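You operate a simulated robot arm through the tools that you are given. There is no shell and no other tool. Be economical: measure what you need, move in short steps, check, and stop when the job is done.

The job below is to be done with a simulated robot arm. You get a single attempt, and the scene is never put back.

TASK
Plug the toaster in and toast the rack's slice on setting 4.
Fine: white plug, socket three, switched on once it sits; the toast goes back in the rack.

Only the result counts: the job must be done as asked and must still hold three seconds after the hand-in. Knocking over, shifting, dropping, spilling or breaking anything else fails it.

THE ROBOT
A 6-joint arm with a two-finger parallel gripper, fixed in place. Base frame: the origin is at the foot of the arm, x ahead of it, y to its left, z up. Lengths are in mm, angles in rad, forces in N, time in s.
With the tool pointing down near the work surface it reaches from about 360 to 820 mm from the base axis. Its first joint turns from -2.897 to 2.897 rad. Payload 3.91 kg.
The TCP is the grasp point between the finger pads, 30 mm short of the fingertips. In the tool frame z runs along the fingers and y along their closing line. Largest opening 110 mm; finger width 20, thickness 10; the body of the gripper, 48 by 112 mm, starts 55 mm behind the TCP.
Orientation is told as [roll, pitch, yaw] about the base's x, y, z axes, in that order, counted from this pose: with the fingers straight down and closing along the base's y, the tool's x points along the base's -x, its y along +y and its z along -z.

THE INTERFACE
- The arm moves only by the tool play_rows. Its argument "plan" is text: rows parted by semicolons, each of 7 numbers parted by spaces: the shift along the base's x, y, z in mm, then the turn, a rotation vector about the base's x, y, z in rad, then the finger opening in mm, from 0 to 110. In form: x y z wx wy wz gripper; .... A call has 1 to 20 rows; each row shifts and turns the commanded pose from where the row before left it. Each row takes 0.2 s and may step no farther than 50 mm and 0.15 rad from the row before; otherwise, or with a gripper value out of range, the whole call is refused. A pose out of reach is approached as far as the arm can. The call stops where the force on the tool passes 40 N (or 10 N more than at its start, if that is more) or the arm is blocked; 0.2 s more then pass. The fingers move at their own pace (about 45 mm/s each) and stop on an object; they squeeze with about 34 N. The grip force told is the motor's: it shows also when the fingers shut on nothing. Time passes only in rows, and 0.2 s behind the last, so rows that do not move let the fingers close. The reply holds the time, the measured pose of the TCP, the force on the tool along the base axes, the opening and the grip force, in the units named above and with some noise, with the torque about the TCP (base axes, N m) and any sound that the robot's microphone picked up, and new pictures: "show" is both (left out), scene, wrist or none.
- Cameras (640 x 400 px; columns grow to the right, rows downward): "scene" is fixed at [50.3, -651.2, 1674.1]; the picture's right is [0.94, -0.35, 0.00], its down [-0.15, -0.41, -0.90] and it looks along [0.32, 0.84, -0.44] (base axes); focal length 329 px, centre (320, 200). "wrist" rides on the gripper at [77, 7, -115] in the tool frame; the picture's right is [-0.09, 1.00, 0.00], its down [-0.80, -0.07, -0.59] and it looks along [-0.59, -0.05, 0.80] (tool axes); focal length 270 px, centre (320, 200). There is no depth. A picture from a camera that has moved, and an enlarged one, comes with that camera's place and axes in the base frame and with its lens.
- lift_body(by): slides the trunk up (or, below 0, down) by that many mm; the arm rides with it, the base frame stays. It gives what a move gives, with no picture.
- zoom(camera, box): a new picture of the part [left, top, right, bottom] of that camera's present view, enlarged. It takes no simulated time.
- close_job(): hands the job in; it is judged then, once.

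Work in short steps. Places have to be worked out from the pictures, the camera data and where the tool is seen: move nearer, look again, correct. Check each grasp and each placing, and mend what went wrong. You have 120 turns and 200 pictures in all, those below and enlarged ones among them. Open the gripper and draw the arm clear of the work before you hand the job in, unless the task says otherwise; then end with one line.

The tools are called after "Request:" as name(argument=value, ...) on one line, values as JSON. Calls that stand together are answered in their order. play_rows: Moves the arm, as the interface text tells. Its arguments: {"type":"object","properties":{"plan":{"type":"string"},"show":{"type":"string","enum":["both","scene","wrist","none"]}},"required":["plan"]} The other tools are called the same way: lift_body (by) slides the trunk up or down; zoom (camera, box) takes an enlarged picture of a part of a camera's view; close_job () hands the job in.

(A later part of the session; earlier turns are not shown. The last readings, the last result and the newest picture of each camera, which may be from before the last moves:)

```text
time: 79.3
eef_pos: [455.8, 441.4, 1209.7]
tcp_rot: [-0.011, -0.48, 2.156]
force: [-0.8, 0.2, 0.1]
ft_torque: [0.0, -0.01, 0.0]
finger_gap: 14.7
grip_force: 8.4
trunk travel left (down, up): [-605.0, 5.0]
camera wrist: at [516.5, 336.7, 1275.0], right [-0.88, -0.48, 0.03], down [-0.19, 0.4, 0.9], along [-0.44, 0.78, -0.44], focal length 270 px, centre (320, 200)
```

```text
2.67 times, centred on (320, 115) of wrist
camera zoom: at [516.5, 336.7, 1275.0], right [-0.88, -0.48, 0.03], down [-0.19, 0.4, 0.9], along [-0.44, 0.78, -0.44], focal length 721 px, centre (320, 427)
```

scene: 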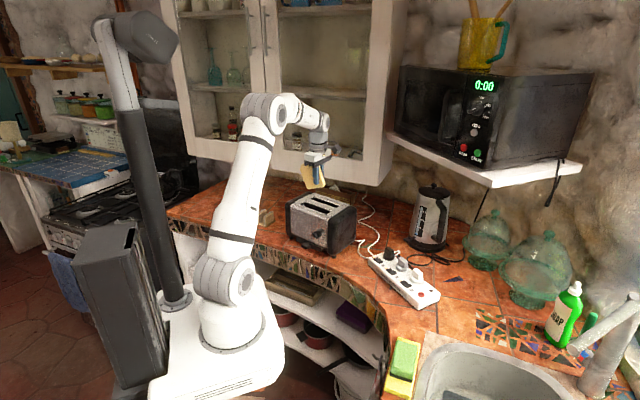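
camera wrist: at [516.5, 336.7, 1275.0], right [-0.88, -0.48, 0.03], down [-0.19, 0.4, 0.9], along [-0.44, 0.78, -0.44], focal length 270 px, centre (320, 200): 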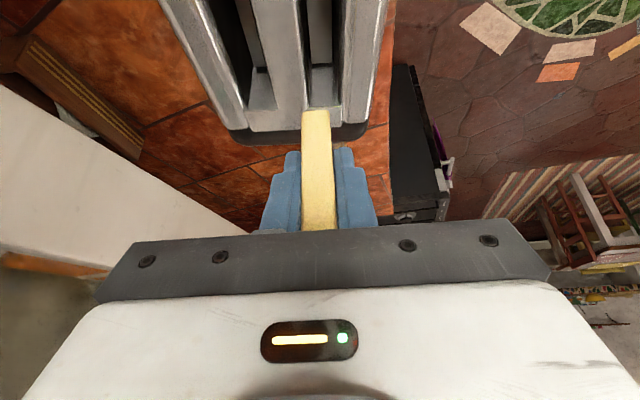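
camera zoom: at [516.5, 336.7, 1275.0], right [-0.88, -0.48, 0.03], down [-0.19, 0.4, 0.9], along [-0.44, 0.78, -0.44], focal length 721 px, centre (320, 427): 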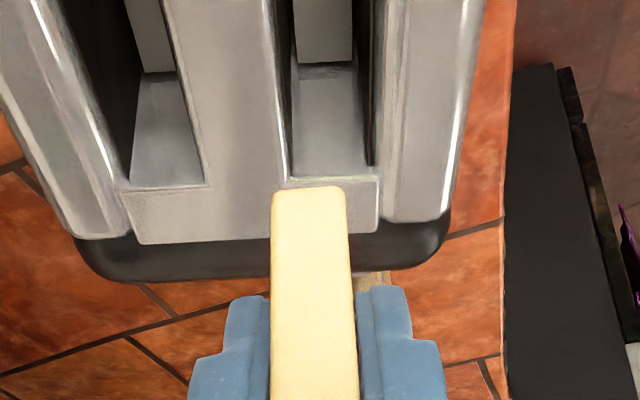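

The slice is level again, but it slid up in the grip: its bottom is only about 46 mm below the TCP. The slot is about 33 mm wide, centred near (442,460). I nudge the alignment and descend until the slice is just above the slot.

Request:
play_rows(plan="0.5 -4.4 -20 0 0 -0.025 5;0 0 -30 0 0 0 5;0 0 -28 0 0 0 5;0 0 0 0 0 0 5", show="wrist")

Request:
zoom(camera="scene", box=[285, 170, 355, 240])

Request:
zoom(camera="wrist", box=[200, 40, 440, 190])

```text
time: 80.3
eef_pos: [455.8, 439.2, 1132.5]
tcp_rot: [-0.012, -0.477, 2.127]
force: [-0.3, -0.5, 0.7]
ft_torque: [0.02, -0.03, 0.02]
finger_gap: 14.7
grip_force: 8.3
trunk travel left (down, up): [-605.0, 5.0]
camera wrist: at [513.5, 331.2, 1197.1], right [-0.89, -0.46, 0.03], down [-0.18, 0.4, 0.9], along [-0.42, 0.79, -0.44], focal length 270 px, centre (320, 200)
```

wrist: 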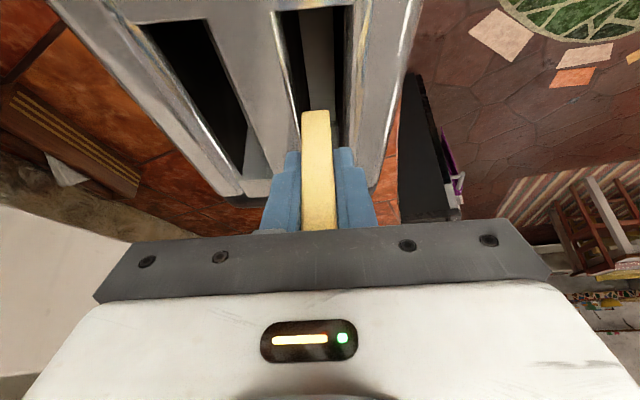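

```text
5.71 times, centred on (320, 205) of scene
camera zoom: at [50.3, -651.2, 1674.1], right [0.94, -0.35, 0.0], down [-0.15, -0.41, -0.9], along [0.32, 0.84, -0.44], focal length 1880 px, centre (320, 171)
```

zoom: 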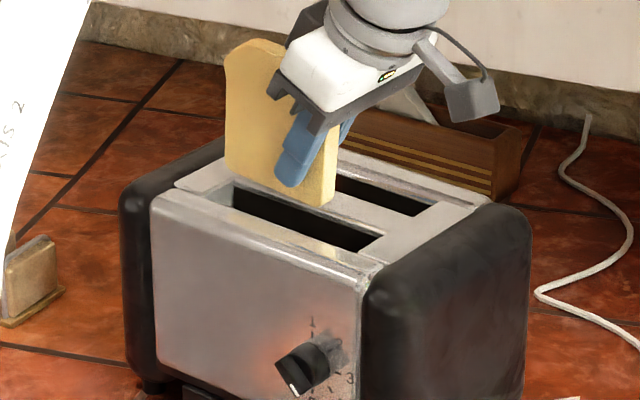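

```text
2.67 times, centred on (320, 115) of wrist
camera zoom: at [513.5, 331.2, 1197.1], right [-0.89, -0.46, 0.03], down [-0.18, 0.4, 0.9], along [-0.42, 0.79, -0.44], focal length 721 px, centre (320, 427)
```

zoom: 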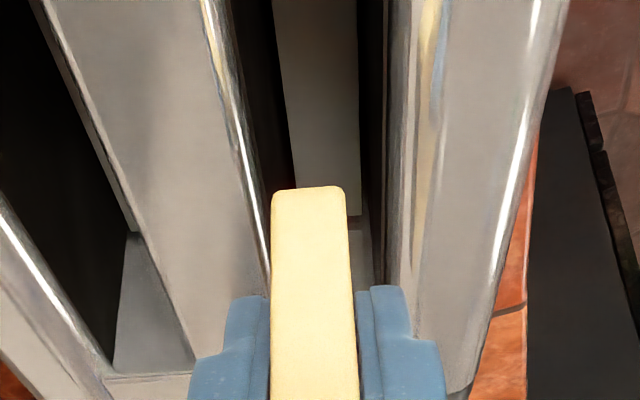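

Across the slot it's centred, but the scene view shows the slice about 20 mm too far left along it. I shift +18 mm along the slot and check again.

Request:
play_rows(plan="9.8 -15.2 0 0 0 0 5;0 0 -8 0 0 0 5;0 0 0 0 0 0 5", show="none")

Request:
zoom(camera="scene", box=[290, 180, 340, 230])

Request:
zoom(camera="wrist", box=[200, 40, 440, 190])

```text
time: 81.1
eef_pos: [466.1, 424.0, 1124.5]
tcp_rot: [-0.011, -0.478, 2.126]
force: [-0.7, 0.1, -0.6]
ft_torque: [-0.03, -0.01, 0.0]
finger_gap: 14.7
grip_force: 7.8
trunk travel left (down, up): [-605.0, 5.0]
```

```text
8.00 times, centred on (315, 205) of scene
camera zoom: at [50.3, -651.2, 1674.1], right [0.94, -0.35, 0.0], down [-0.15, -0.41, -0.9], along [0.32, 0.84, -0.44], focal length 2633 px, centre (360, 160)
```

zoom: 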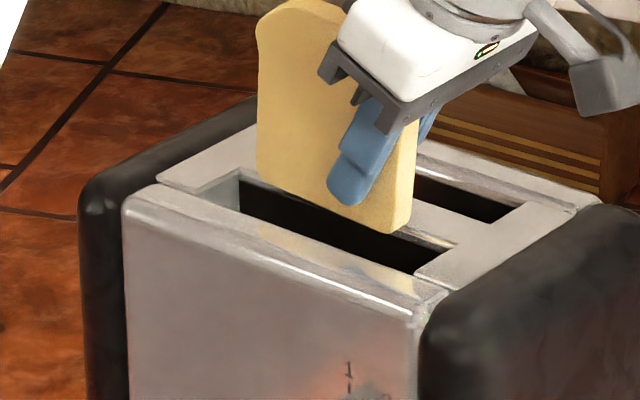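

```text
2.67 times, centred on (320, 115) of wrist
camera zoom: at [524.0, 316.3, 1189.6], right [-0.89, -0.46, 0.03], down [-0.18, 0.4, 0.9], along [-0.42, 0.79, -0.44], focal length 721 px, centre (320, 427)
```

zoom: 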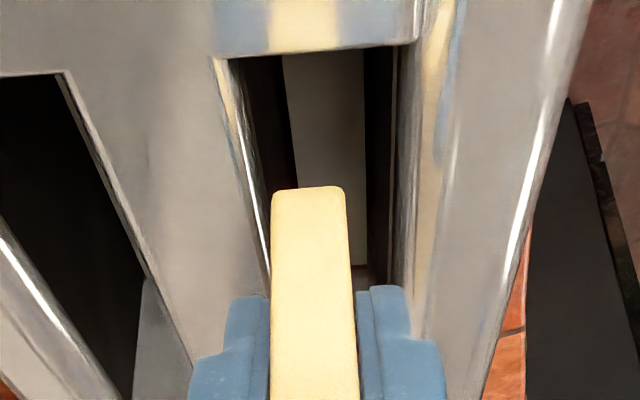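

Along the slot it's now centred. I nudge 2.5 mm toward the front and descend until the slice bottom is about 10 mm inside.

Request:
play_rows(plan="-2.1 -1.4 -7 0 0 0 5;0 0 -6 0 0 0 5;0 0 -6 0 0 0 5;0 0 0 0 0 0 5", show="none")

Request:
zoom(camera="scene", box=[290, 180, 340, 230])

Request:
zoom(camera="wrist", box=[200, 40, 440, 190])

```text
time: 82.1
eef_pos: [464.7, 421.9, 1107.6]
tcp_rot: [-0.02, -0.48, 2.131]
force: [2.9, 2.1, 26.4]
ft_torque: [0.43, -0.44, -0.02]
finger_gap: 14.8
grip_force: 8.3
trunk travel left (down, up): [-605.0, 5.0]
```

```text
8.00 times, centred on (315, 205) of scene
camera zoom: at [50.3, -651.2, 1674.1], right [0.94, -0.35, 0.0], down [-0.15, -0.41, -0.9], along [0.32, 0.84, -0.44], focal length 2633 px, centre (360, 160)
```

zoom: 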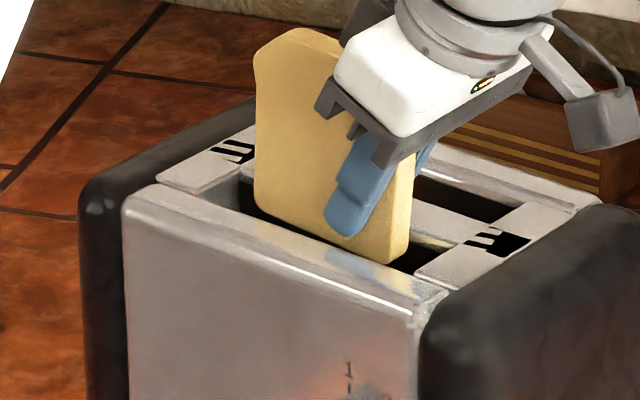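

```text
2.67 times, centred on (320, 115) of wrist
camera zoom: at [521.3, 313.7, 1173.7], right [-0.89, -0.45, 0.02], down [-0.18, 0.4, 0.9], along [-0.42, 0.8, -0.44], focal length 721 px, centre (320, 427)
```

zoom: 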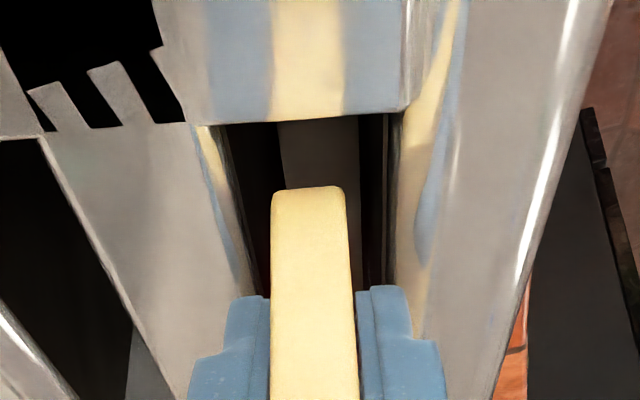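

The fingertips touch the toaster top (26 N). I rise 3 mm to relieve that, then open just enough for the slice to drop, guided, into the slot.

Request:
play_rows(plan="0 0 4 0 0 0 5;0 0 0 0 0 0 5", show="none")

Request:
zoom(camera="scene", box=[285, 180, 355, 240])

```text
time: 82.7
eef_pos: [464.6, 420.4, 1109.7]
tcp_rot: [-0.012, -0.478, 2.128]
force: [4.0, 5.7, 15.0]
ft_torque: [0.36, -0.34, 0.0]
finger_gap: 14.9
grip_force: 8.0
trunk travel left (down, up): [-605.0, 5.0]
```

```text
6.67 times, centred on (320, 210) of scene
camera zoom: at [50.3, -651.2, 1674.1], right [0.94, -0.35, 0.0], down [-0.15, -0.41, -0.9], along [0.32, 0.84, -0.44], focal length 2194 px, centre (320, 133)
```

zoom: 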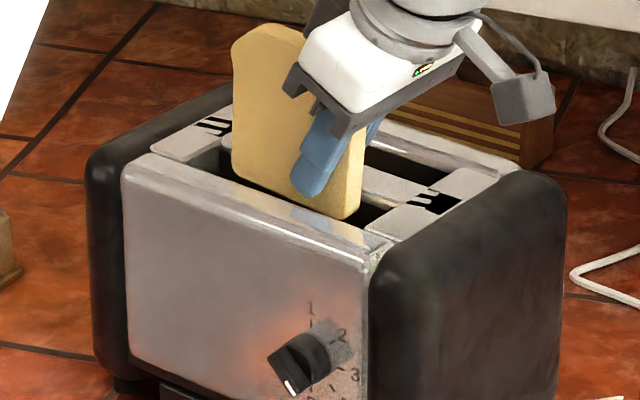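

Request:
play_rows(plan="0 0 4 0 0 0 5;0 0 0 0 0 0 5", show="wrist")

Request:
zoom(camera="wrist", box=[160, 20, 480, 220])

```text
time: 83.3
eef_pos: [464.3, 420.2, 1110.9]
tcp_rot: [-0.009, -0.478, 2.124]
force: [-0.5, 0.9, -0.9]
ft_torque: [0.01, 0.02, -0.01]
finger_gap: 14.6
grip_force: 8.2
trunk travel left (down, up): [-605.0, 5.0]
camera wrist: at [521.8, 314.0, 1177.1], right [-0.89, -0.46, 0.03], down [-0.18, 0.41, 0.9], along [-0.42, 0.79, -0.44], focal length 270 px, centre (320, 200)
```

wrist: 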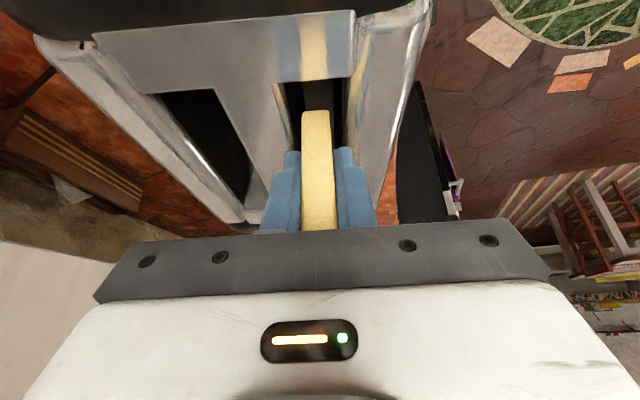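

```text
2.00 times, centred on (320, 120) of wrist
camera zoom: at [521.8, 314.0, 1177.1], right [-0.89, -0.46, 0.03], down [-0.18, 0.41, 0.9], along [-0.42, 0.79, -0.44], focal length 541 px, centre (320, 360)
```

zoom: 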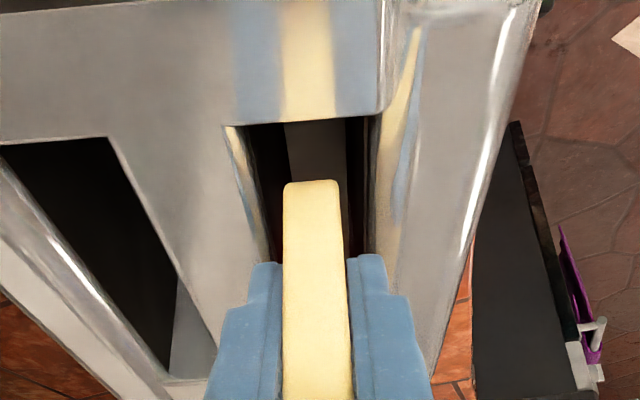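

The force is zero now, with the slice's lower edge just in the slot. I open slightly to 25 mm so it slides down between the fingers.

Request:
play_rows(plan="0 0 0 0 0 0 25;0 0 0 0 0 0 25;0 0 0 0 0 0 25", show="wrist")

Request:
zoom(camera="scene", box=[285, 180, 355, 240])

Request:
zoom(camera="wrist", box=[160, 20, 480, 220])

```text
time: 84.1
eef_pos: [465.5, 420.6, 1111.4]
tcp_rot: [-0.011, -0.478, 2.128]
force: [-0.3, 0.0, -0.3]
ft_torque: [-0.04, -0.01, 0.0]
finger_gap: 25.0
grip_force: 0.0
trunk travel left (down, up): [-605.0, 5.0]
camera wrist: at [522.0, 314.2, 1178.1], right [-0.89, -0.46, 0.03], down [-0.18, 0.4, 0.9], along [-0.42, 0.79, -0.44], focal length 270 px, centre (320, 200)
```

wrist: 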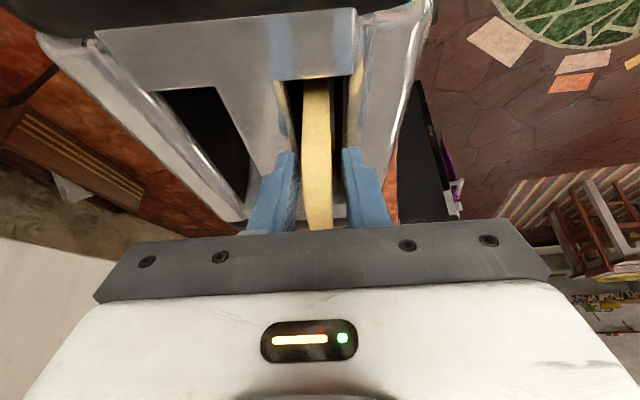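

```text
6.67 times, centred on (320, 210) of scene
camera zoom: at [50.3, -651.2, 1674.1], right [0.94, -0.35, 0.0], down [-0.15, -0.41, -0.9], along [0.32, 0.84, -0.44], focal length 2194 px, centre (320, 133)
```

zoom: 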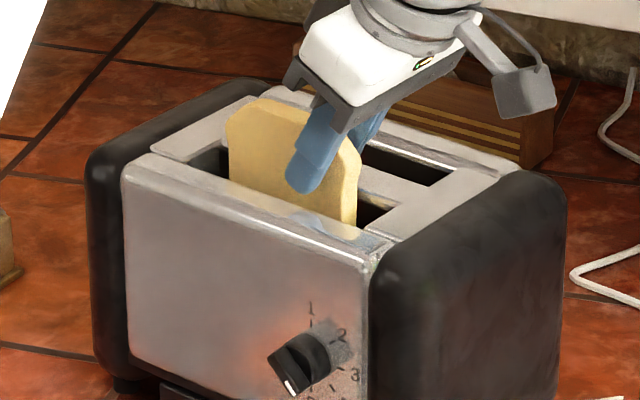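

```text
2.00 times, centred on (320, 120) of wrist
camera zoom: at [522.0, 314.2, 1178.1], right [-0.89, -0.46, 0.03], down [-0.18, 0.4, 0.9], along [-0.42, 0.79, -0.44], focal length 541 px, centre (320, 360)
```

zoom: 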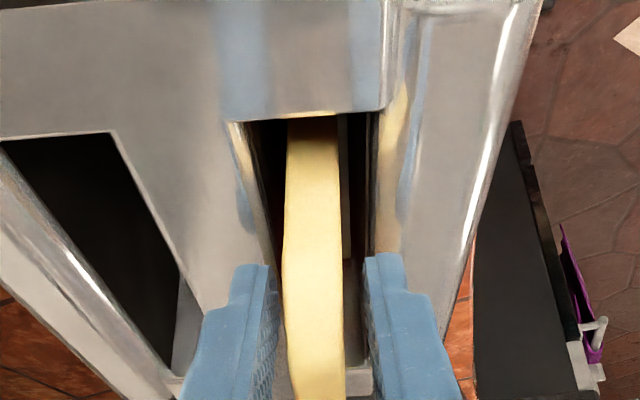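

The slice dropped nicely into the front slot. I open wider and withdraw straight up, then tilt the tool the other way (-0.45) for pressing the lever on the left end, near (393,598,1035).

Request:
play_rows(plan="0 0 0 0 0 0 36;0 0 30 0 0 0 36;0 0 40 0 0 0 36;0 0 40 0 0 0 36;0 0 0 -0.111 -0.073 0 0;0 0 0 -0.111 -0.073 0 0;-5 10 0 -0.111 -0.073 0 0;-12 30 0 -0.111 -0.073 0 0;-15 40 0 -0.111 -0.073 0 0;-15 40 0 -0.111 -0.073 0 0;-15 40 0 -0.111 -0.073 0 0;-15 25 0 0 0 0 0;0 0 0 0 0 0 0", show="both")

Request:
zoom(camera="scene", box=[240, 150, 360, 270])

Request:
zoom(camera="wrist", box=[160, 20, 480, 220])

```text
time: 86.9
eef_pos: [388.0, 606.5, 1222.4]
tcp_rot: [-0.034, 0.453, 2.127]
force: [1.2, -0.8, 0.6]
ft_torque: [0.0, 0.01, 0.02]
finger_gap: 0.0
grip_force: 34.6
trunk travel left (down, up): [-605.0, 5.0]
camera wrist: at [389.1, 584.3, 1359.4], right [-0.88, -0.47, -0.07], down [-0.48, 0.86, 0.19], along [-0.03, 0.2, -0.98], focal length 270 px, centre (320, 200)
```

scene: 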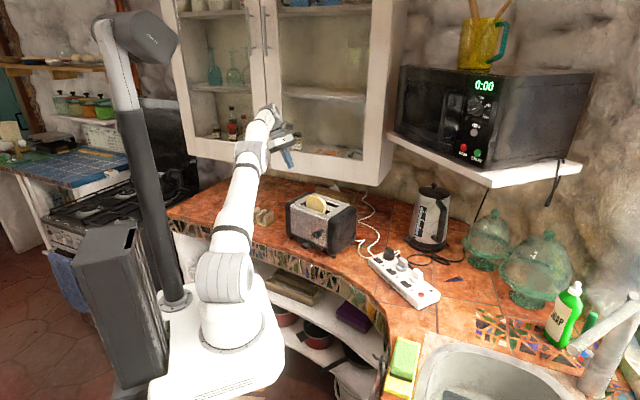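
wrist: 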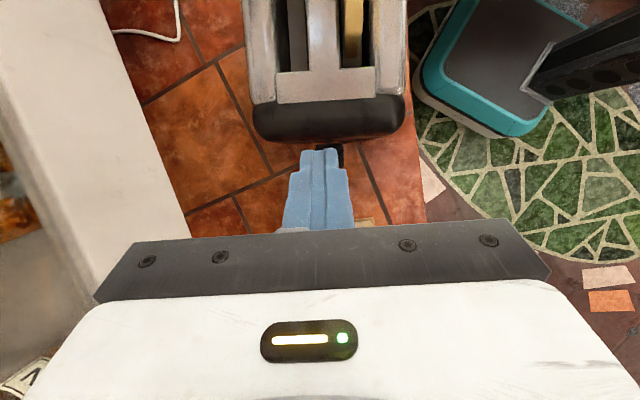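

```text
3.33 times, centred on (300, 210) of scene
camera zoom: at [50.3, -651.2, 1674.1], right [0.94, -0.35, 0.0], down [-0.15, -0.41, -0.9], along [0.32, 0.84, -0.44], focal length 1097 px, centre (387, 167)
```

zoom: 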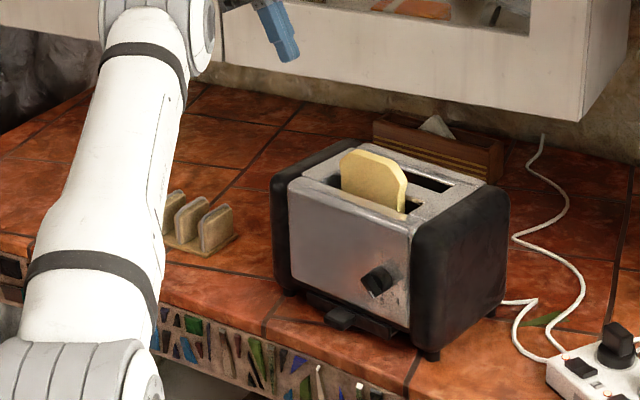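

```text
2.00 times, centred on (320, 120) of wrist
camera zoom: at [389.1, 584.3, 1359.4], right [-0.88, -0.47, -0.07], down [-0.48, 0.86, 0.19], along [-0.03, 0.2, -0.98], focal length 541 px, centre (320, 360)
```

zoom: 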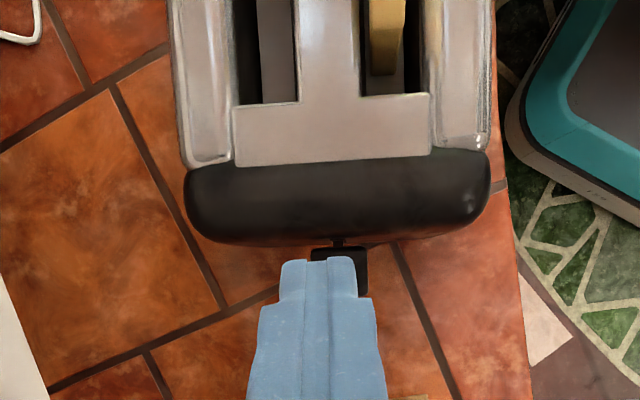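

The lever tab lies right under the fingertip. I descend toward it.

Request:
play_rows(plan="0 0 -40 0 0 0 0;0 0 -40 0 0 0 0;0 0 -30 0 0 0 0;0 0 0 0 0 0 0", show="wrist")

Request:
zoom(camera="wrist", box=[160, 20, 480, 220])

Request:
zoom(camera="scene", box=[240, 150, 340, 250])

```text
time: 87.9
eef_pos: [386.9, 605.2, 1111.4]
tcp_rot: [-0.036, 0.452, 2.127]
force: [-0.9, 0.5, -0.1]
ft_torque: [0.0, -0.04, 0.0]
finger_gap: 0.0
grip_force: 34.0
trunk travel left (down, up): [-605.0, 5.0]
camera wrist: at [389.2, 584.0, 1248.0], right [-0.88, -0.47, -0.07], down [-0.48, 0.86, 0.19], along [-0.03, 0.2, -0.98], focal length 270 px, centre (320, 200)
```

wrist: 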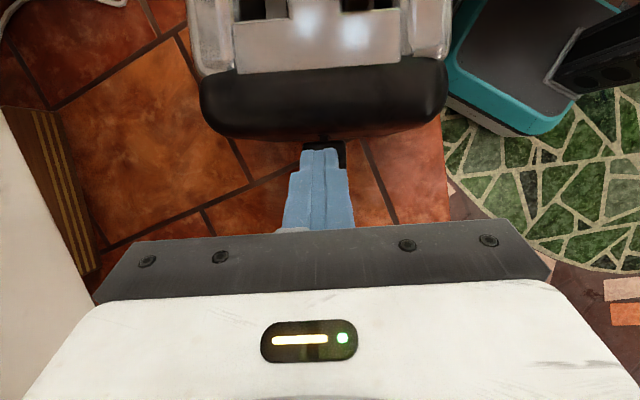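

```text
2.00 times, centred on (320, 120) of wrist
camera zoom: at [389.2, 584.0, 1248.0], right [-0.88, -0.47, -0.07], down [-0.48, 0.86, 0.19], along [-0.03, 0.2, -0.98], focal length 541 px, centre (320, 360)
```

zoom: 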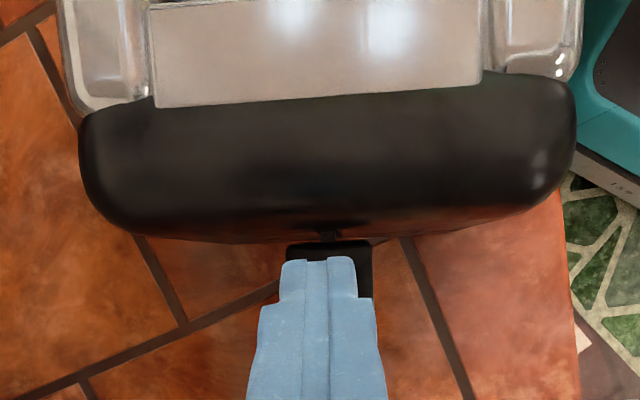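

```text
4.00 times, centred on (290, 200) of scene
camera zoom: at [50.3, -651.2, 1674.1], right [0.94, -0.35, 0.0], down [-0.15, -0.41, -0.9], along [0.32, 0.84, -0.44], focal length 1316 px, centre (440, 200)
```

zoom: 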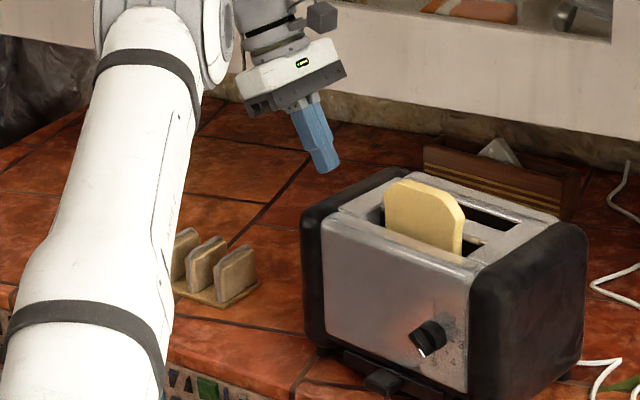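

It's aligned. I keep descending in small steps onto the lever.

Request:
play_rows(plan="0 0 -12 0 0 0 0;0 0 -12 0 0 0 0;0 0 -8 0 0 0 0;0 0 -6 0 0 0 0;0 0 -6 0 0 0 0;0 0 -6 0 0 0 0;0 0 -6 0 0 0 0;0 0 -6 0 0 0 0", show="wrist")

Request:
zoom(camera="scene", box=[260, 170, 340, 250])

```text
time: 89.7
eef_pos: [388.0, 605.7, 1050.0]
tcp_rot: [-0.035, 0.453, 2.127]
force: [-0.6, 0.2, 1.8]
ft_torque: [0.0, -0.02, -0.05]
finger_gap: 0.0
grip_force: 34.3
trunk travel left (down, up): [-605.0, 5.0]
camera wrist: at [389.3, 584.1, 1186.2], right [-0.88, -0.47, -0.07], down [-0.48, 0.86, 0.19], along [-0.03, 0.2, -0.98], focal length 270 px, centre (320, 200)
```

wrist: 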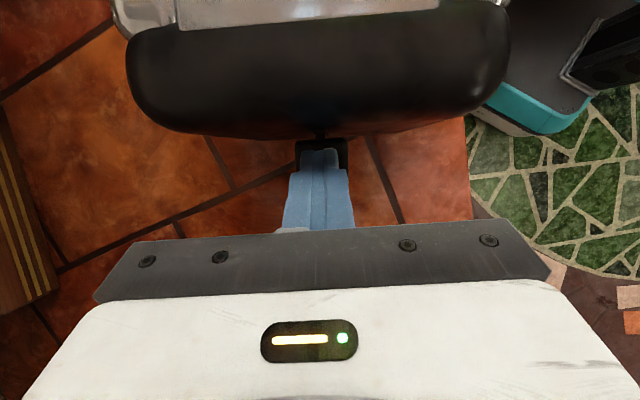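

```text
5.00 times, centred on (300, 210) of scene
camera zoom: at [50.3, -651.2, 1674.1], right [0.94, -0.35, 0.0], down [-0.15, -0.41, -0.9], along [0.32, 0.84, -0.44], focal length 1645 px, centre (420, 150)
```

zoom: 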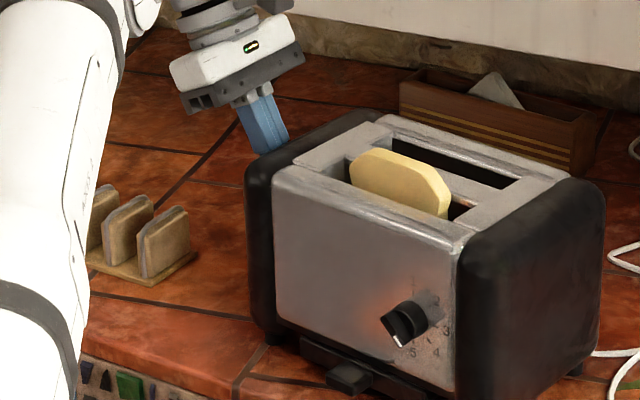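

The lever is moving (the slice is sinking). I continue.

Request:
play_rows(plan="0 0 -6 0 0 0 0;0 0 -6 0 0 0 0;0 0 -6 0 0 0 0;0 0 -6 0 0 0 0;0 0 -6 0 0 0 0;0 0 -6 0 0 0 0;0 0 -6 0 0 0 0;0 0 -6 0 0 0 0", show="none")

Request:
zoom(camera="scene", box=[260, 170, 340, 250])

```text
time: 91.3
eef_pos: [388.0, 608.0, 1020.0]
tcp_rot: [-0.05, 0.445, 2.122]
force: [-2.5, -2.9, 18.1]
ft_torque: [-0.14, 0.04, -0.29]
finger_gap: 0.0
grip_force: 33.7
trunk travel left (down, up): [-605.0, 5.0]
stopped in row 7: the force on the tool passed its limit (the readings are from after the stop); the commanded pose is now the measured one
```

```text
5.00 times, centred on (300, 210) of scene
camera zoom: at [50.3, -651.2, 1674.1], right [0.94, -0.35, 0.0], down [-0.15, -0.41, -0.9], along [0.32, 0.84, -0.44], focal length 1645 px, centre (420, 150)
```

zoom: 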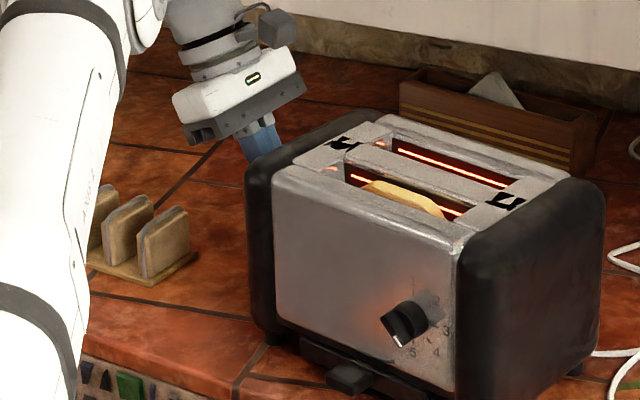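

The toaster is latched and glowing. I withdraw up and clear, then wait for the pop.

Request:
play_rows(plan="-3 5 40 0 0 0 0;-3 5 40 0 0 0 0;0 0 40 0 0 0 0;-5 -5 40 0 0 0 0;-5 -5 30 0 0 0 0;0 0 0 0 0 0 0", show="none")

Request:
zoom(camera="scene", box=[260, 170, 340, 250])

Request:
zoom(camera="scene", box=[370, 244, 440, 304])

```text
time: 92.7
eef_pos: [372.9, 607.7, 1207.1]
tcp_rot: [-0.045, 0.445, 2.124]
force: [-0.9, -0.2, 0.5]
ft_torque: [0.02, -0.03, 0.02]
finger_gap: 0.1
grip_force: 33.7
trunk travel left (down, up): [-605.0, 5.0]
```

```text
5.00 times, centred on (300, 210) of scene
camera zoom: at [50.3, -651.2, 1674.1], right [0.94, -0.35, 0.0], down [-0.15, -0.41, -0.9], along [0.32, 0.84, -0.44], focal length 1645 px, centre (420, 150)
```

zoom: 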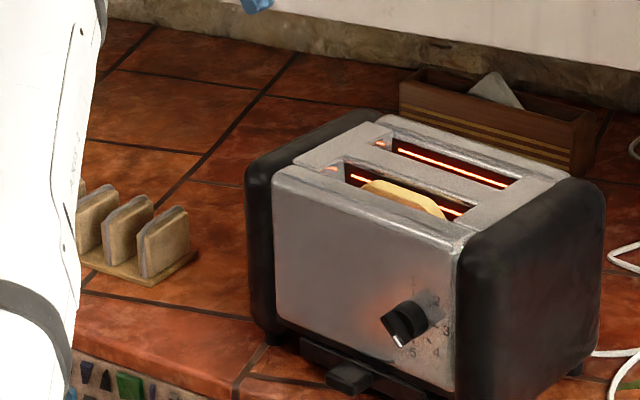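

```text
6.67 times, centred on (405, 274) of scene
camera zoom: at [50.3, -651.2, 1674.1], right [0.94, -0.35, 0.0], down [-0.15, -0.41, -0.9], along [0.32, 0.84, -0.44], focal length 2194 px, centre (-247, -293)
```

zoom: 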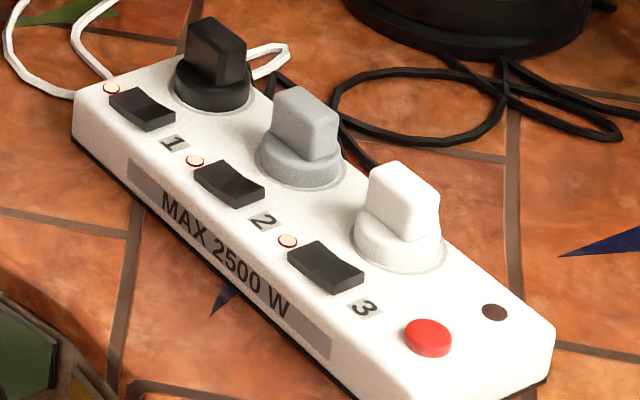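

Heating and the strip LEDs look good. While it toasts I straighten the tool and hover over the slot.

Request:
play_rows(plan="0 0 8 0.125 0.0815 0 40;0 0 8 0.125 0.0815 0 40;0 0 8 0.125 0.0815 0 40;0 0 0 -0.0237 0.0383 0 50;19 -41 0 0 0 0 50;19 -41 0 0 0 0 50;19 -41 0 0 0 0 50;20 -40 0 0 0 0 50;0 0 0 0 0 0 50;0 0 0 0 0 0 50", show="both")

```text
time: 94.9
eef_pos: [448.9, 443.5, 1229.3]
tcp_rot: [0.01, 0.0, 2.125]
force: [-0.1, -0.8, 0.2]
ft_torque: [0.01, 0.0, -0.04]
finger_gap: 50.0
grip_force: 0.1
trunk travel left (down, up): [-605.0, 5.0]
camera wrist: at [486.0, 374.9, 1343.7], right [-0.89, -0.45, 0.01], down [-0.36, 0.72, 0.59], along [-0.28, 0.53, -0.8], focal length 270 px, centre (320, 200)
```

scene: 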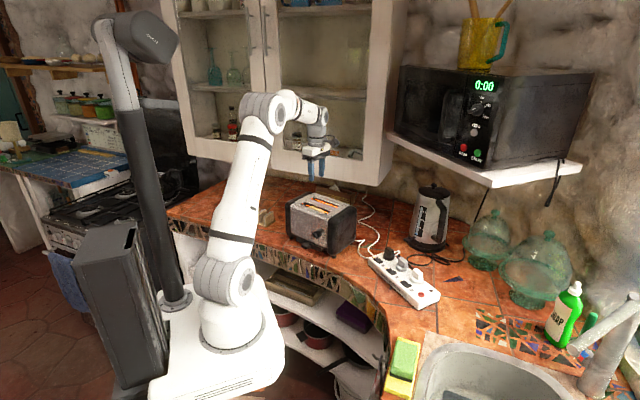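
wrist: 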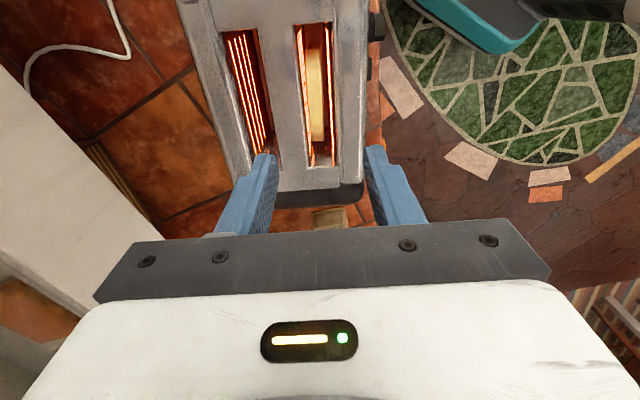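

It's toasting. I wait, listening for the pop.

Request:
play_rows(plan="0 0 0 0 0 0 50;0 0 0 0 0 0 50;0 0 0 0 0 0 50;0 0 0 0 0 0 50;0 0 0 0 0 0 50;0 0 0 0 0 0 50;0 0 0 0 0 0 50;0 0 0 0 0 0 50;0 0 0 0 0 0 50;0 0 0 0 0 0 50;0 0 0 0 0 0 50;0 0 0 0 0 0 50;0 0 0 0 0 0 50;0 0 0 0 0 0 50;0 0 0 0 0 0 50;0 0 0 0 0 0 50;0 0 0 0 0 0 50;0 0 0 0 0 0 50;0 0 0 0 0 0 50;0 0 0 0 0 0 50", show="none")

Request:
play_rows(plan="0 0 0 0 0 0 50;0 0 0 0 0 0 50;0 0 0 0 0 0 50;0 0 0 0 0 0 50;0 0 0 0 0 0 50;0 0 0 0 0 0 50;0 0 0 0 0 0 50;0 0 0 0 0 0 50;0 0 0 0 0 0 50;0 0 0 0 0 0 50;0 0 0 0 0 0 50;0 0 0 0 0 0 50;0 0 0 0 0 0 50;0 0 0 0 0 0 50;0 0 0 0 0 0 50;0 0 0 0 0 0 50;0 0 0 0 0 0 50;0 0 0 0 0 0 50;0 0 0 0 0 0 50;0 0 0 0 0 0 50", show="none")

Request:
play_rows(plan="0 0 0 0 0 0 50;0 0 0 0 0 0 50;0 0 0 0 0 0 50;0 0 0 0 0 0 50;0 0 0 0 0 0 50;0 0 0 0 0 0 50;0 0 0 0 0 0 50;0 0 0 0 0 0 50;0 0 0 0 0 0 50;0 0 0 0 0 0 50;0 0 0 0 0 0 50;0 0 0 0 0 0 50;0 0 0 0 0 0 50;0 0 0 0 0 0 50;0 0 0 0 0 0 50;0 0 0 0 0 0 50;0 0 0 0 0 0 50;0 0 0 0 0 0 50;0 0 0 0 0 0 50;0 0 0 0 0 0 50", show="wrist")

```text
time: 99.1
eef_pos: [450.2, 444.0, 1229.9]
tcp_rot: [0.01, 0.001, 2.127]
force: [0.2, -0.9, -0.3]
ft_torque: [0.02, 0.01, 0.01]
finger_gap: 50.3
grip_force: 0.0
trunk travel left (down, up): [-605.0, 5.0]
```

```text
time: 103.3
eef_pos: [450.0, 443.5, 1229.8]
tcp_rot: [0.01, 0.0, 2.126]
force: [1.0, 0.1, 0.7]
ft_torque: [0.02, 0.01, 0.03]
finger_gap: 50.4
grip_force: 0.1
trunk travel left (down, up): [-605.0, 5.0]
```

```text
time: 107.5
eef_pos: [449.8, 442.6, 1229.9]
tcp_rot: [0.011, 0.001, 2.126]
force: [0.1, -0.6, -0.5]
ft_torque: [0.0, 0.0, 0.02]
finger_gap: 50.2
grip_force: 0.1
trunk travel left (down, up): [-605.0, 5.0]
camera wrist: at [485.9, 375.3, 1343.7], right [-0.89, -0.45, 0.01], down [-0.36, 0.72, 0.59], along [-0.28, 0.53, -0.8], focal length 270 px, centre (320, 200)
```

wrist: 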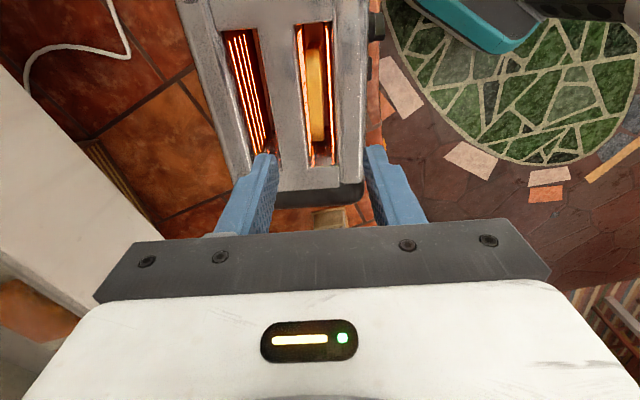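

It's still toasting and browning. I keep waiting without pictures.

Request:
play_rows(plan="0 0 0 0 0 0 50;0 0 0 0 0 0 50;0 0 0 0 0 0 50;0 0 0 0 0 0 50;0 0 0 0 0 0 50;0 0 0 0 0 0 50;0 0 0 0 0 0 50;0 0 0 0 0 0 50;0 0 0 0 0 0 50;0 0 0 0 0 0 50;0 0 0 0 0 0 50;0 0 0 0 0 0 50;0 0 0 0 0 0 50;0 0 0 0 0 0 50;0 0 0 0 0 0 50;0 0 0 0 0 0 50;0 0 0 0 0 0 50;0 0 0 0 0 0 50;0 0 0 0 0 0 50;0 0 0 0 0 0 50", show="none")

Request:
play_rows(plan="0 0 0 0 0 0 50;0 0 0 0 0 0 50;0 0 0 0 0 0 50;0 0 0 0 0 0 50;0 0 0 0 0 0 50;0 0 0 0 0 0 50;0 0 0 0 0 0 50;0 0 0 0 0 0 50;0 0 0 0 0 0 50;0 0 0 0 0 0 50;0 0 0 0 0 0 50;0 0 0 0 0 0 50;0 0 0 0 0 0 50;0 0 0 0 0 0 50;0 0 0 0 0 0 50;0 0 0 0 0 0 50;0 0 0 0 0 0 50;0 0 0 0 0 0 50;0 0 0 0 0 0 50;0 0 0 0 0 0 50", show="none")

Request:
play_rows(plan="0 0 0 0 0 0 50;0 0 0 0 0 0 50;0 0 0 0 0 0 50;0 0 0 0 0 0 50;0 0 0 0 0 0 50;0 0 0 0 0 0 50;0 0 0 0 0 0 50;0 0 0 0 0 0 50;0 0 0 0 0 0 50;0 0 0 0 0 0 50;0 0 0 0 0 0 50;0 0 0 0 0 0 50;0 0 0 0 0 0 50;0 0 0 0 0 0 50;0 0 0 0 0 0 50;0 0 0 0 0 0 50;0 0 0 0 0 0 50;0 0 0 0 0 0 50;0 0 0 0 0 0 50;0 0 0 0 0 0 50", show="none")

Request:
play_rows(plan="0 0 0 0 0 0 50;0 0 0 0 0 0 50;0 0 0 0 0 0 50;0 0 0 0 0 0 50;0 0 0 0 0 0 50;0 0 0 0 0 0 50;0 0 0 0 0 0 50;0 0 0 0 0 0 50;0 0 0 0 0 0 50;0 0 0 0 0 0 50;0 0 0 0 0 0 50;0 0 0 0 0 0 50;0 0 0 0 0 0 50;0 0 0 0 0 0 50;0 0 0 0 0 0 50;0 0 0 0 0 0 50;0 0 0 0 0 0 50;0 0 0 0 0 0 50;0 0 0 0 0 0 50;0 0 0 0 0 0 50", show="none")

Request:
play_rows(plan="0 0 0 0 0 0 50;0 0 0 0 0 0 50;0 0 0 0 0 0 50;0 0 0 0 0 0 50;0 0 0 0 0 0 50;0 0 0 0 0 0 50;0 0 0 0 0 0 50;0 0 0 0 0 0 50;0 0 0 0 0 0 50;0 0 0 0 0 0 50;0 0 0 0 0 0 50;0 0 0 0 0 0 50;0 0 0 0 0 0 50;0 0 0 0 0 0 50;0 0 0 0 0 0 50;0 0 0 0 0 0 50;0 0 0 0 0 0 50;0 0 0 0 0 0 50;0 0 0 0 0 0 50;0 0 0 0 0 0 50", show="wrist")

```text
time: 111.7
eef_pos: [450.1, 443.0, 1229.3]
tcp_rot: [0.011, 0.001, 2.126]
force: [-0.1, 0.3, 0.1]
ft_torque: [0.01, 0.01, -0.01]
finger_gap: 49.9
grip_force: 0.1
trunk travel left (down, up): [-605.0, 5.0]
```

```text
time: 115.9
eef_pos: [449.3, 443.3, 1230.7]
tcp_rot: [0.01, 0.0, 2.125]
force: [-0.6, -0.3, 0.0]
ft_torque: [-0.01, -0.02, 0.0]
finger_gap: 50.2
grip_force: 0.1
trunk travel left (down, up): [-605.0, 5.0]
```

```text
time: 120.1
eef_pos: [449.6, 442.4, 1229.7]
tcp_rot: [0.011, 0.001, 2.126]
force: [-1.4, 0.0, -0.7]
ft_torque: [0.03, 0.0, 0.03]
finger_gap: 50.1
grip_force: 0.1
trunk travel left (down, up): [-605.0, 5.0]
```

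```text
time: 124.3
eef_pos: [448.5, 443.2, 1229.0]
tcp_rot: [0.01, 0.0, 2.126]
force: [-0.5, 0.4, -0.6]
ft_torque: [0.0, -0.01, -0.04]
finger_gap: 49.9
grip_force: 0.0
trunk travel left (down, up): [-605.0, 5.0]
```

```text
time: 128.5
eef_pos: [448.9, 443.4, 1230.5]
tcp_rot: [0.011, -0.001, 2.126]
force: [0.0, 0.6, -0.1]
ft_torque: [-0.02, 0.02, -0.02]
finger_gap: 50.1
grip_force: 0.2
trunk travel left (down, up): [-605.0, 5.0]
camera wrist: at [485.9, 375.3, 1343.7], right [-0.89, -0.45, 0.01], down [-0.36, 0.72, 0.59], along [-0.28, 0.53, -0.8], focal length 270 px, centre (320, 200)
```

wrist: 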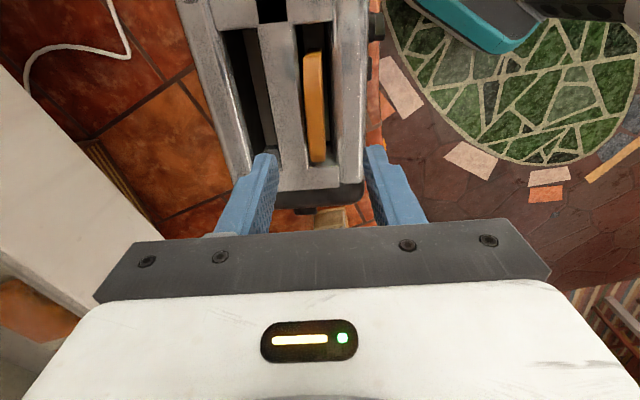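

It popped: the elements are off and the slice is golden. One scene zoom to judge how high it stands and that the lever is back up.

Request:
zoom(camera="scene", box=[280, 170, 350, 250])

```text
5.00 times, centred on (315, 210) of scene
camera zoom: at [50.3, -651.2, 1674.1], right [0.94, -0.35, 0.0], down [-0.15, -0.41, -0.9], along [0.32, 0.84, -0.44], focal length 1645 px, centre (345, 150)
```

zoom: 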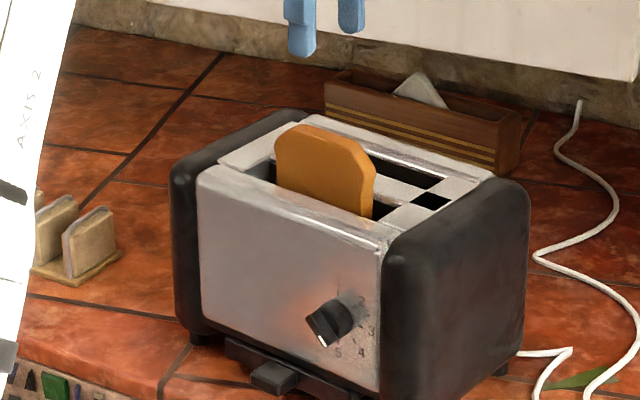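

The toast stands up to z≈1117, centred near (450,447). I descend to z≈1111 and grip its middle.

Request:
play_rows(plan="0.5 4.5 -40 0 0 0 50;0 0 -40 0 0 0 50;0 0 -25 0 0 0 50;0 0 -12 0 0 0 50;0 0 0 0 0 0 4;0 0 0 0 0 0 4;0 0 0 0 0 0 4;0 0 0 0 0 0 4;0 0 0 0 0 0 4", show="wrist")

```text
time: 130.5
eef_pos: [451.2, 450.1, 1113.5]
tcp_rot: [0.01, 0.0, 2.125]
force: [-1.0, -0.2, 0.4]
ft_torque: [0.01, -0.02, 0.01]
finger_gap: 14.7
grip_force: 8.0
trunk travel left (down, up): [-605.0, 5.0]
camera wrist: at [487.0, 381.0, 1227.5], right [-0.89, -0.45, 0.01], down [-0.36, 0.72, 0.59], along [-0.28, 0.53, -0.8], focal length 270 px, centre (320, 200)
```

wrist: 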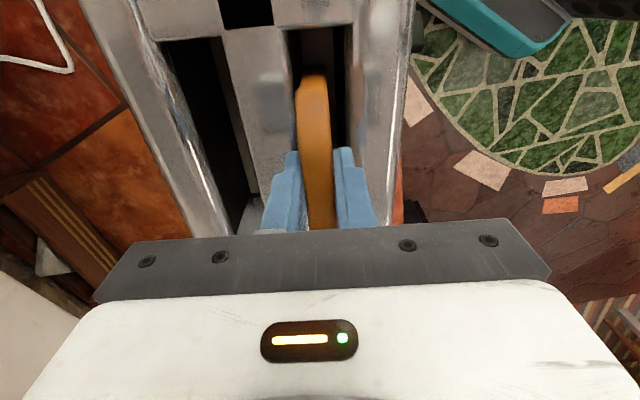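

The toast is gripped at its middle. I lift it straight out and carry it inward-left (safe from the elbow limit) while yawing back to 0.67.

Request:
play_rows(plan="0 0 36 0 0 0 4;0 0 38 0 0 0 4;0 0 38 0 0 0 4;-13.3 14.2 0 0 0 -0.1454 4;-13.3 14.2 0 0 0 -0.1454 4;-13.3 14.2 0 0 0 -0.1454 4;-13.3 14.2 0 0 0 -0.1454 4;-13.3 14.2 0 0 0 -0.1454 4;-13.3 14.2 0 0 0 -0.1454 4;-13.3 14.2 0 0 0 -0.1454 4;-13.3 14.2 0 0 0 -0.1454 4;-13.3 14.2 0 0 0 -0.1454 4;-13.3 14.2 0 0 0 -0.1454 4;0 0 0 0 0 0 4", show="scene")

```text
time: 133.5
eef_pos: [318.4, 592.1, 1225.4]
tcp_rot: [0.011, -0.001, 0.669]
force: [0.4, 0.5, 0.2]
ft_torque: [0.0, 0.01, 0.02]
finger_gap: 14.7
grip_force: 8.3
trunk travel left (down, up): [-605.0, 5.0]
```

scene: 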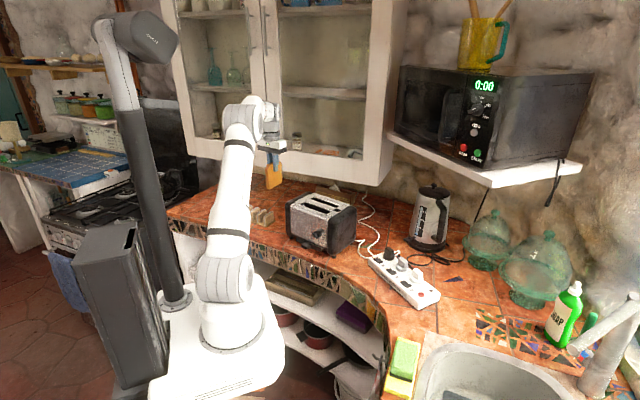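

The toast is held upright. I go to the robot-side of the rack lane, near (124,674), staying above the dividers.

Request:
play_rows(plan="-38.8 16.4 -18 0 0 0 4;-38.8 16.4 -18 0 0 0 4;-38.8 16.4 -18 0 0 0 4;-38.8 16.4 -18 0 0 0 4;-38.8 16.4 -18 0 0 0 4;0 0 -35 0 0 0 4;0 0 -20 0 0 0 4;0 0 0 0 0 0 4", show="wrist")

```text
time: 135.3
eef_pos: [123.9, 673.2, 1079.7]
tcp_rot: [0.01, -0.001, 0.674]
force: [-0.3, 0.0, -1.1]
ft_torque: [0.0, 0.05, -0.01]
finger_gap: 14.6
grip_force: 8.2
trunk travel left (down, up): [-605.0, 5.0]
camera wrist: at [59.7, 630.7, 1194.3], right [-0.55, 0.83, 0.01], down [0.67, 0.44, 0.59], along [0.49, 0.33, -0.8], focal length 270 px, centre (320, 200)
```

wrist: 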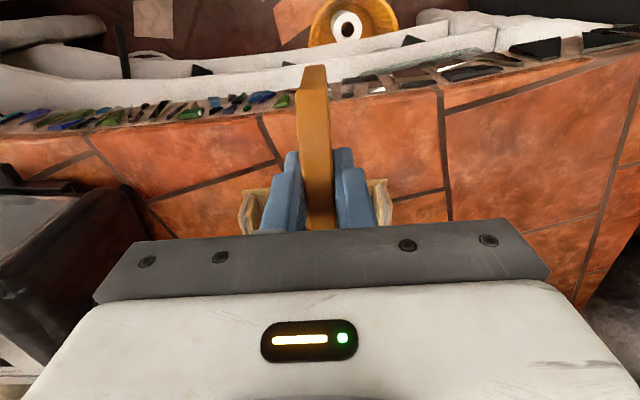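

Dead reckoning puts me on the rack lane (a-coordinate 451.8 against 452.5 at the grasp). I advance along it above the dividers and look.

Request:
play_rows(plan="27.2 22.3 -4 0 0 0 4;27.2 22.3 -4 0 0 0 4;27.2 22.3 -4 0 0 0 4;0 0 0 0 0 0 4", show="wrist")

Request:
zoom(camera="wrist", box=[200, 60, 440, 210])

```text
time: 136.3
eef_pos: [204.5, 740.8, 1069.1]
tcp_rot: [0.011, 0.001, 0.671]
force: [-0.7, -0.6, -0.3]
ft_torque: [-0.02, 0.01, 0.0]
finger_gap: 14.7
grip_force: 7.8
trunk travel left (down, up): [-605.0, 5.0]
camera wrist: at [140.9, 696.7, 1182.8], right [-0.55, 0.83, 0.01], down [0.67, 0.44, 0.59], along [0.49, 0.33, -0.8], focal length 270 px, centre (320, 200)
```

wrist: 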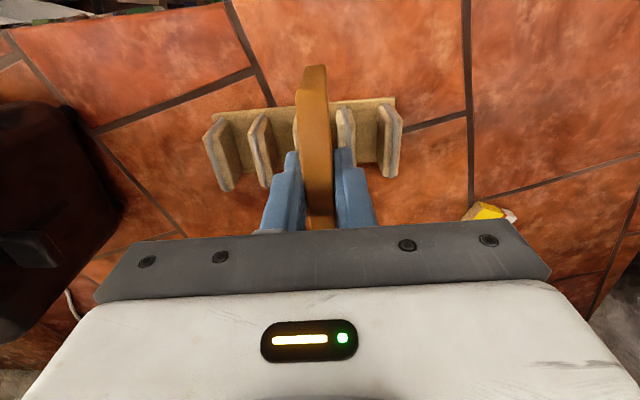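

```text
2.67 times, centred on (320, 135) of wrist
camera zoom: at [140.9, 696.7, 1182.8], right [-0.55, 0.83, 0.01], down [0.67, 0.44, 0.59], along [0.49, 0.33, -0.8], focal length 721 px, centre (320, 373)
```

zoom: 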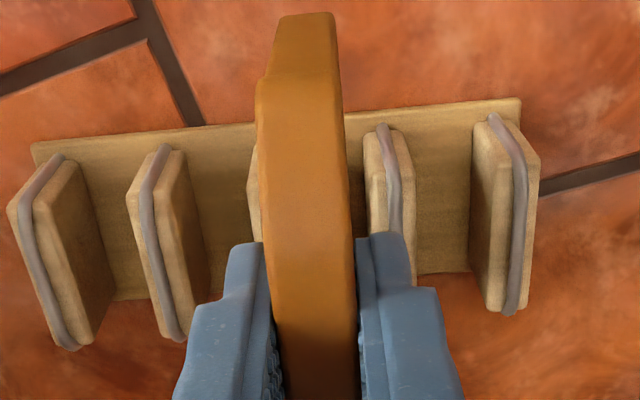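

Comparing divider positions, the gap centre is at a≈456 and I'm at 455, so it's well placed. I descend into the gap.

Request:
play_rows(plan="0 0 -12 0 0 0 4;0 0 -12 0 0 0 4;0 0 -12 0 0 0 4;0 0 -10 0 0 0 4;0 0 0 0 0 0 4", show="wrist")

Request:
zoom(camera="wrist", box=[200, 60, 440, 210])

```text
time: 137.5
eef_pos: [204.9, 740.9, 1022.9]
tcp_rot: [0.011, 0.001, 0.672]
force: [0.3, -0.9, 0.6]
ft_torque: [-0.03, 0.04, -0.02]
finger_gap: 14.7
grip_force: 7.9
trunk travel left (down, up): [-605.0, 5.0]
camera wrist: at [141.5, 696.8, 1136.3], right [-0.55, 0.83, 0.01], down [0.67, 0.44, 0.59], along [0.49, 0.33, -0.8], focal length 270 px, centre (320, 200)
```

wrist: 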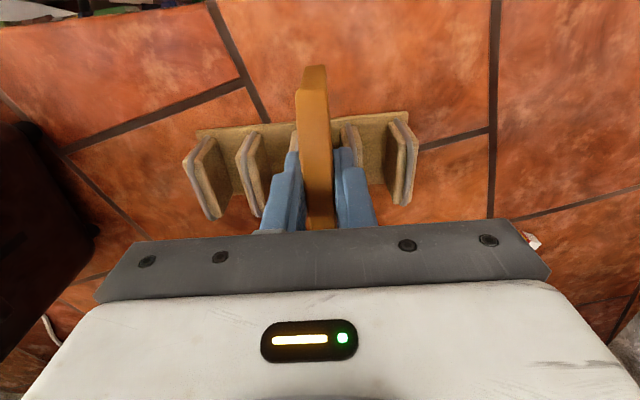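

```text
2.67 times, centred on (320, 135) of wrist
camera zoom: at [141.5, 696.8, 1136.3], right [-0.55, 0.83, 0.01], down [0.67, 0.44, 0.59], along [0.49, 0.33, -0.8], focal length 721 px, centre (320, 373)
```

zoom: 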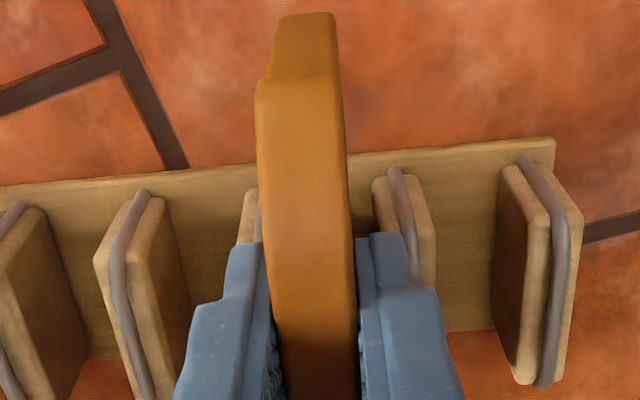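

No contact, and it's in the gap. I slide 17 mm further along the lane and lower gently until it touches.

Request:
play_rows(plan="6.6 5.3 -3 0 0 0 4;6.6 5.3 -3 0 0 0 4;0 0 -4 0 0 0 4;0 0 -3 0 0 0 4;0 0 -3 0 0 0 4;0 0 0 0 0 0 4", show="none")

```text
time: 138.9
eef_pos: [219.0, 751.0, 1005.9]
tcp_rot: [0.009, 0.0, 0.671]
force: [0.2, -0.3, -0.7]
ft_torque: [-0.01, 0.01, 0.03]
finger_gap: 14.5
grip_force: 7.7
trunk travel left (down, up): [-605.0, 5.0]
```

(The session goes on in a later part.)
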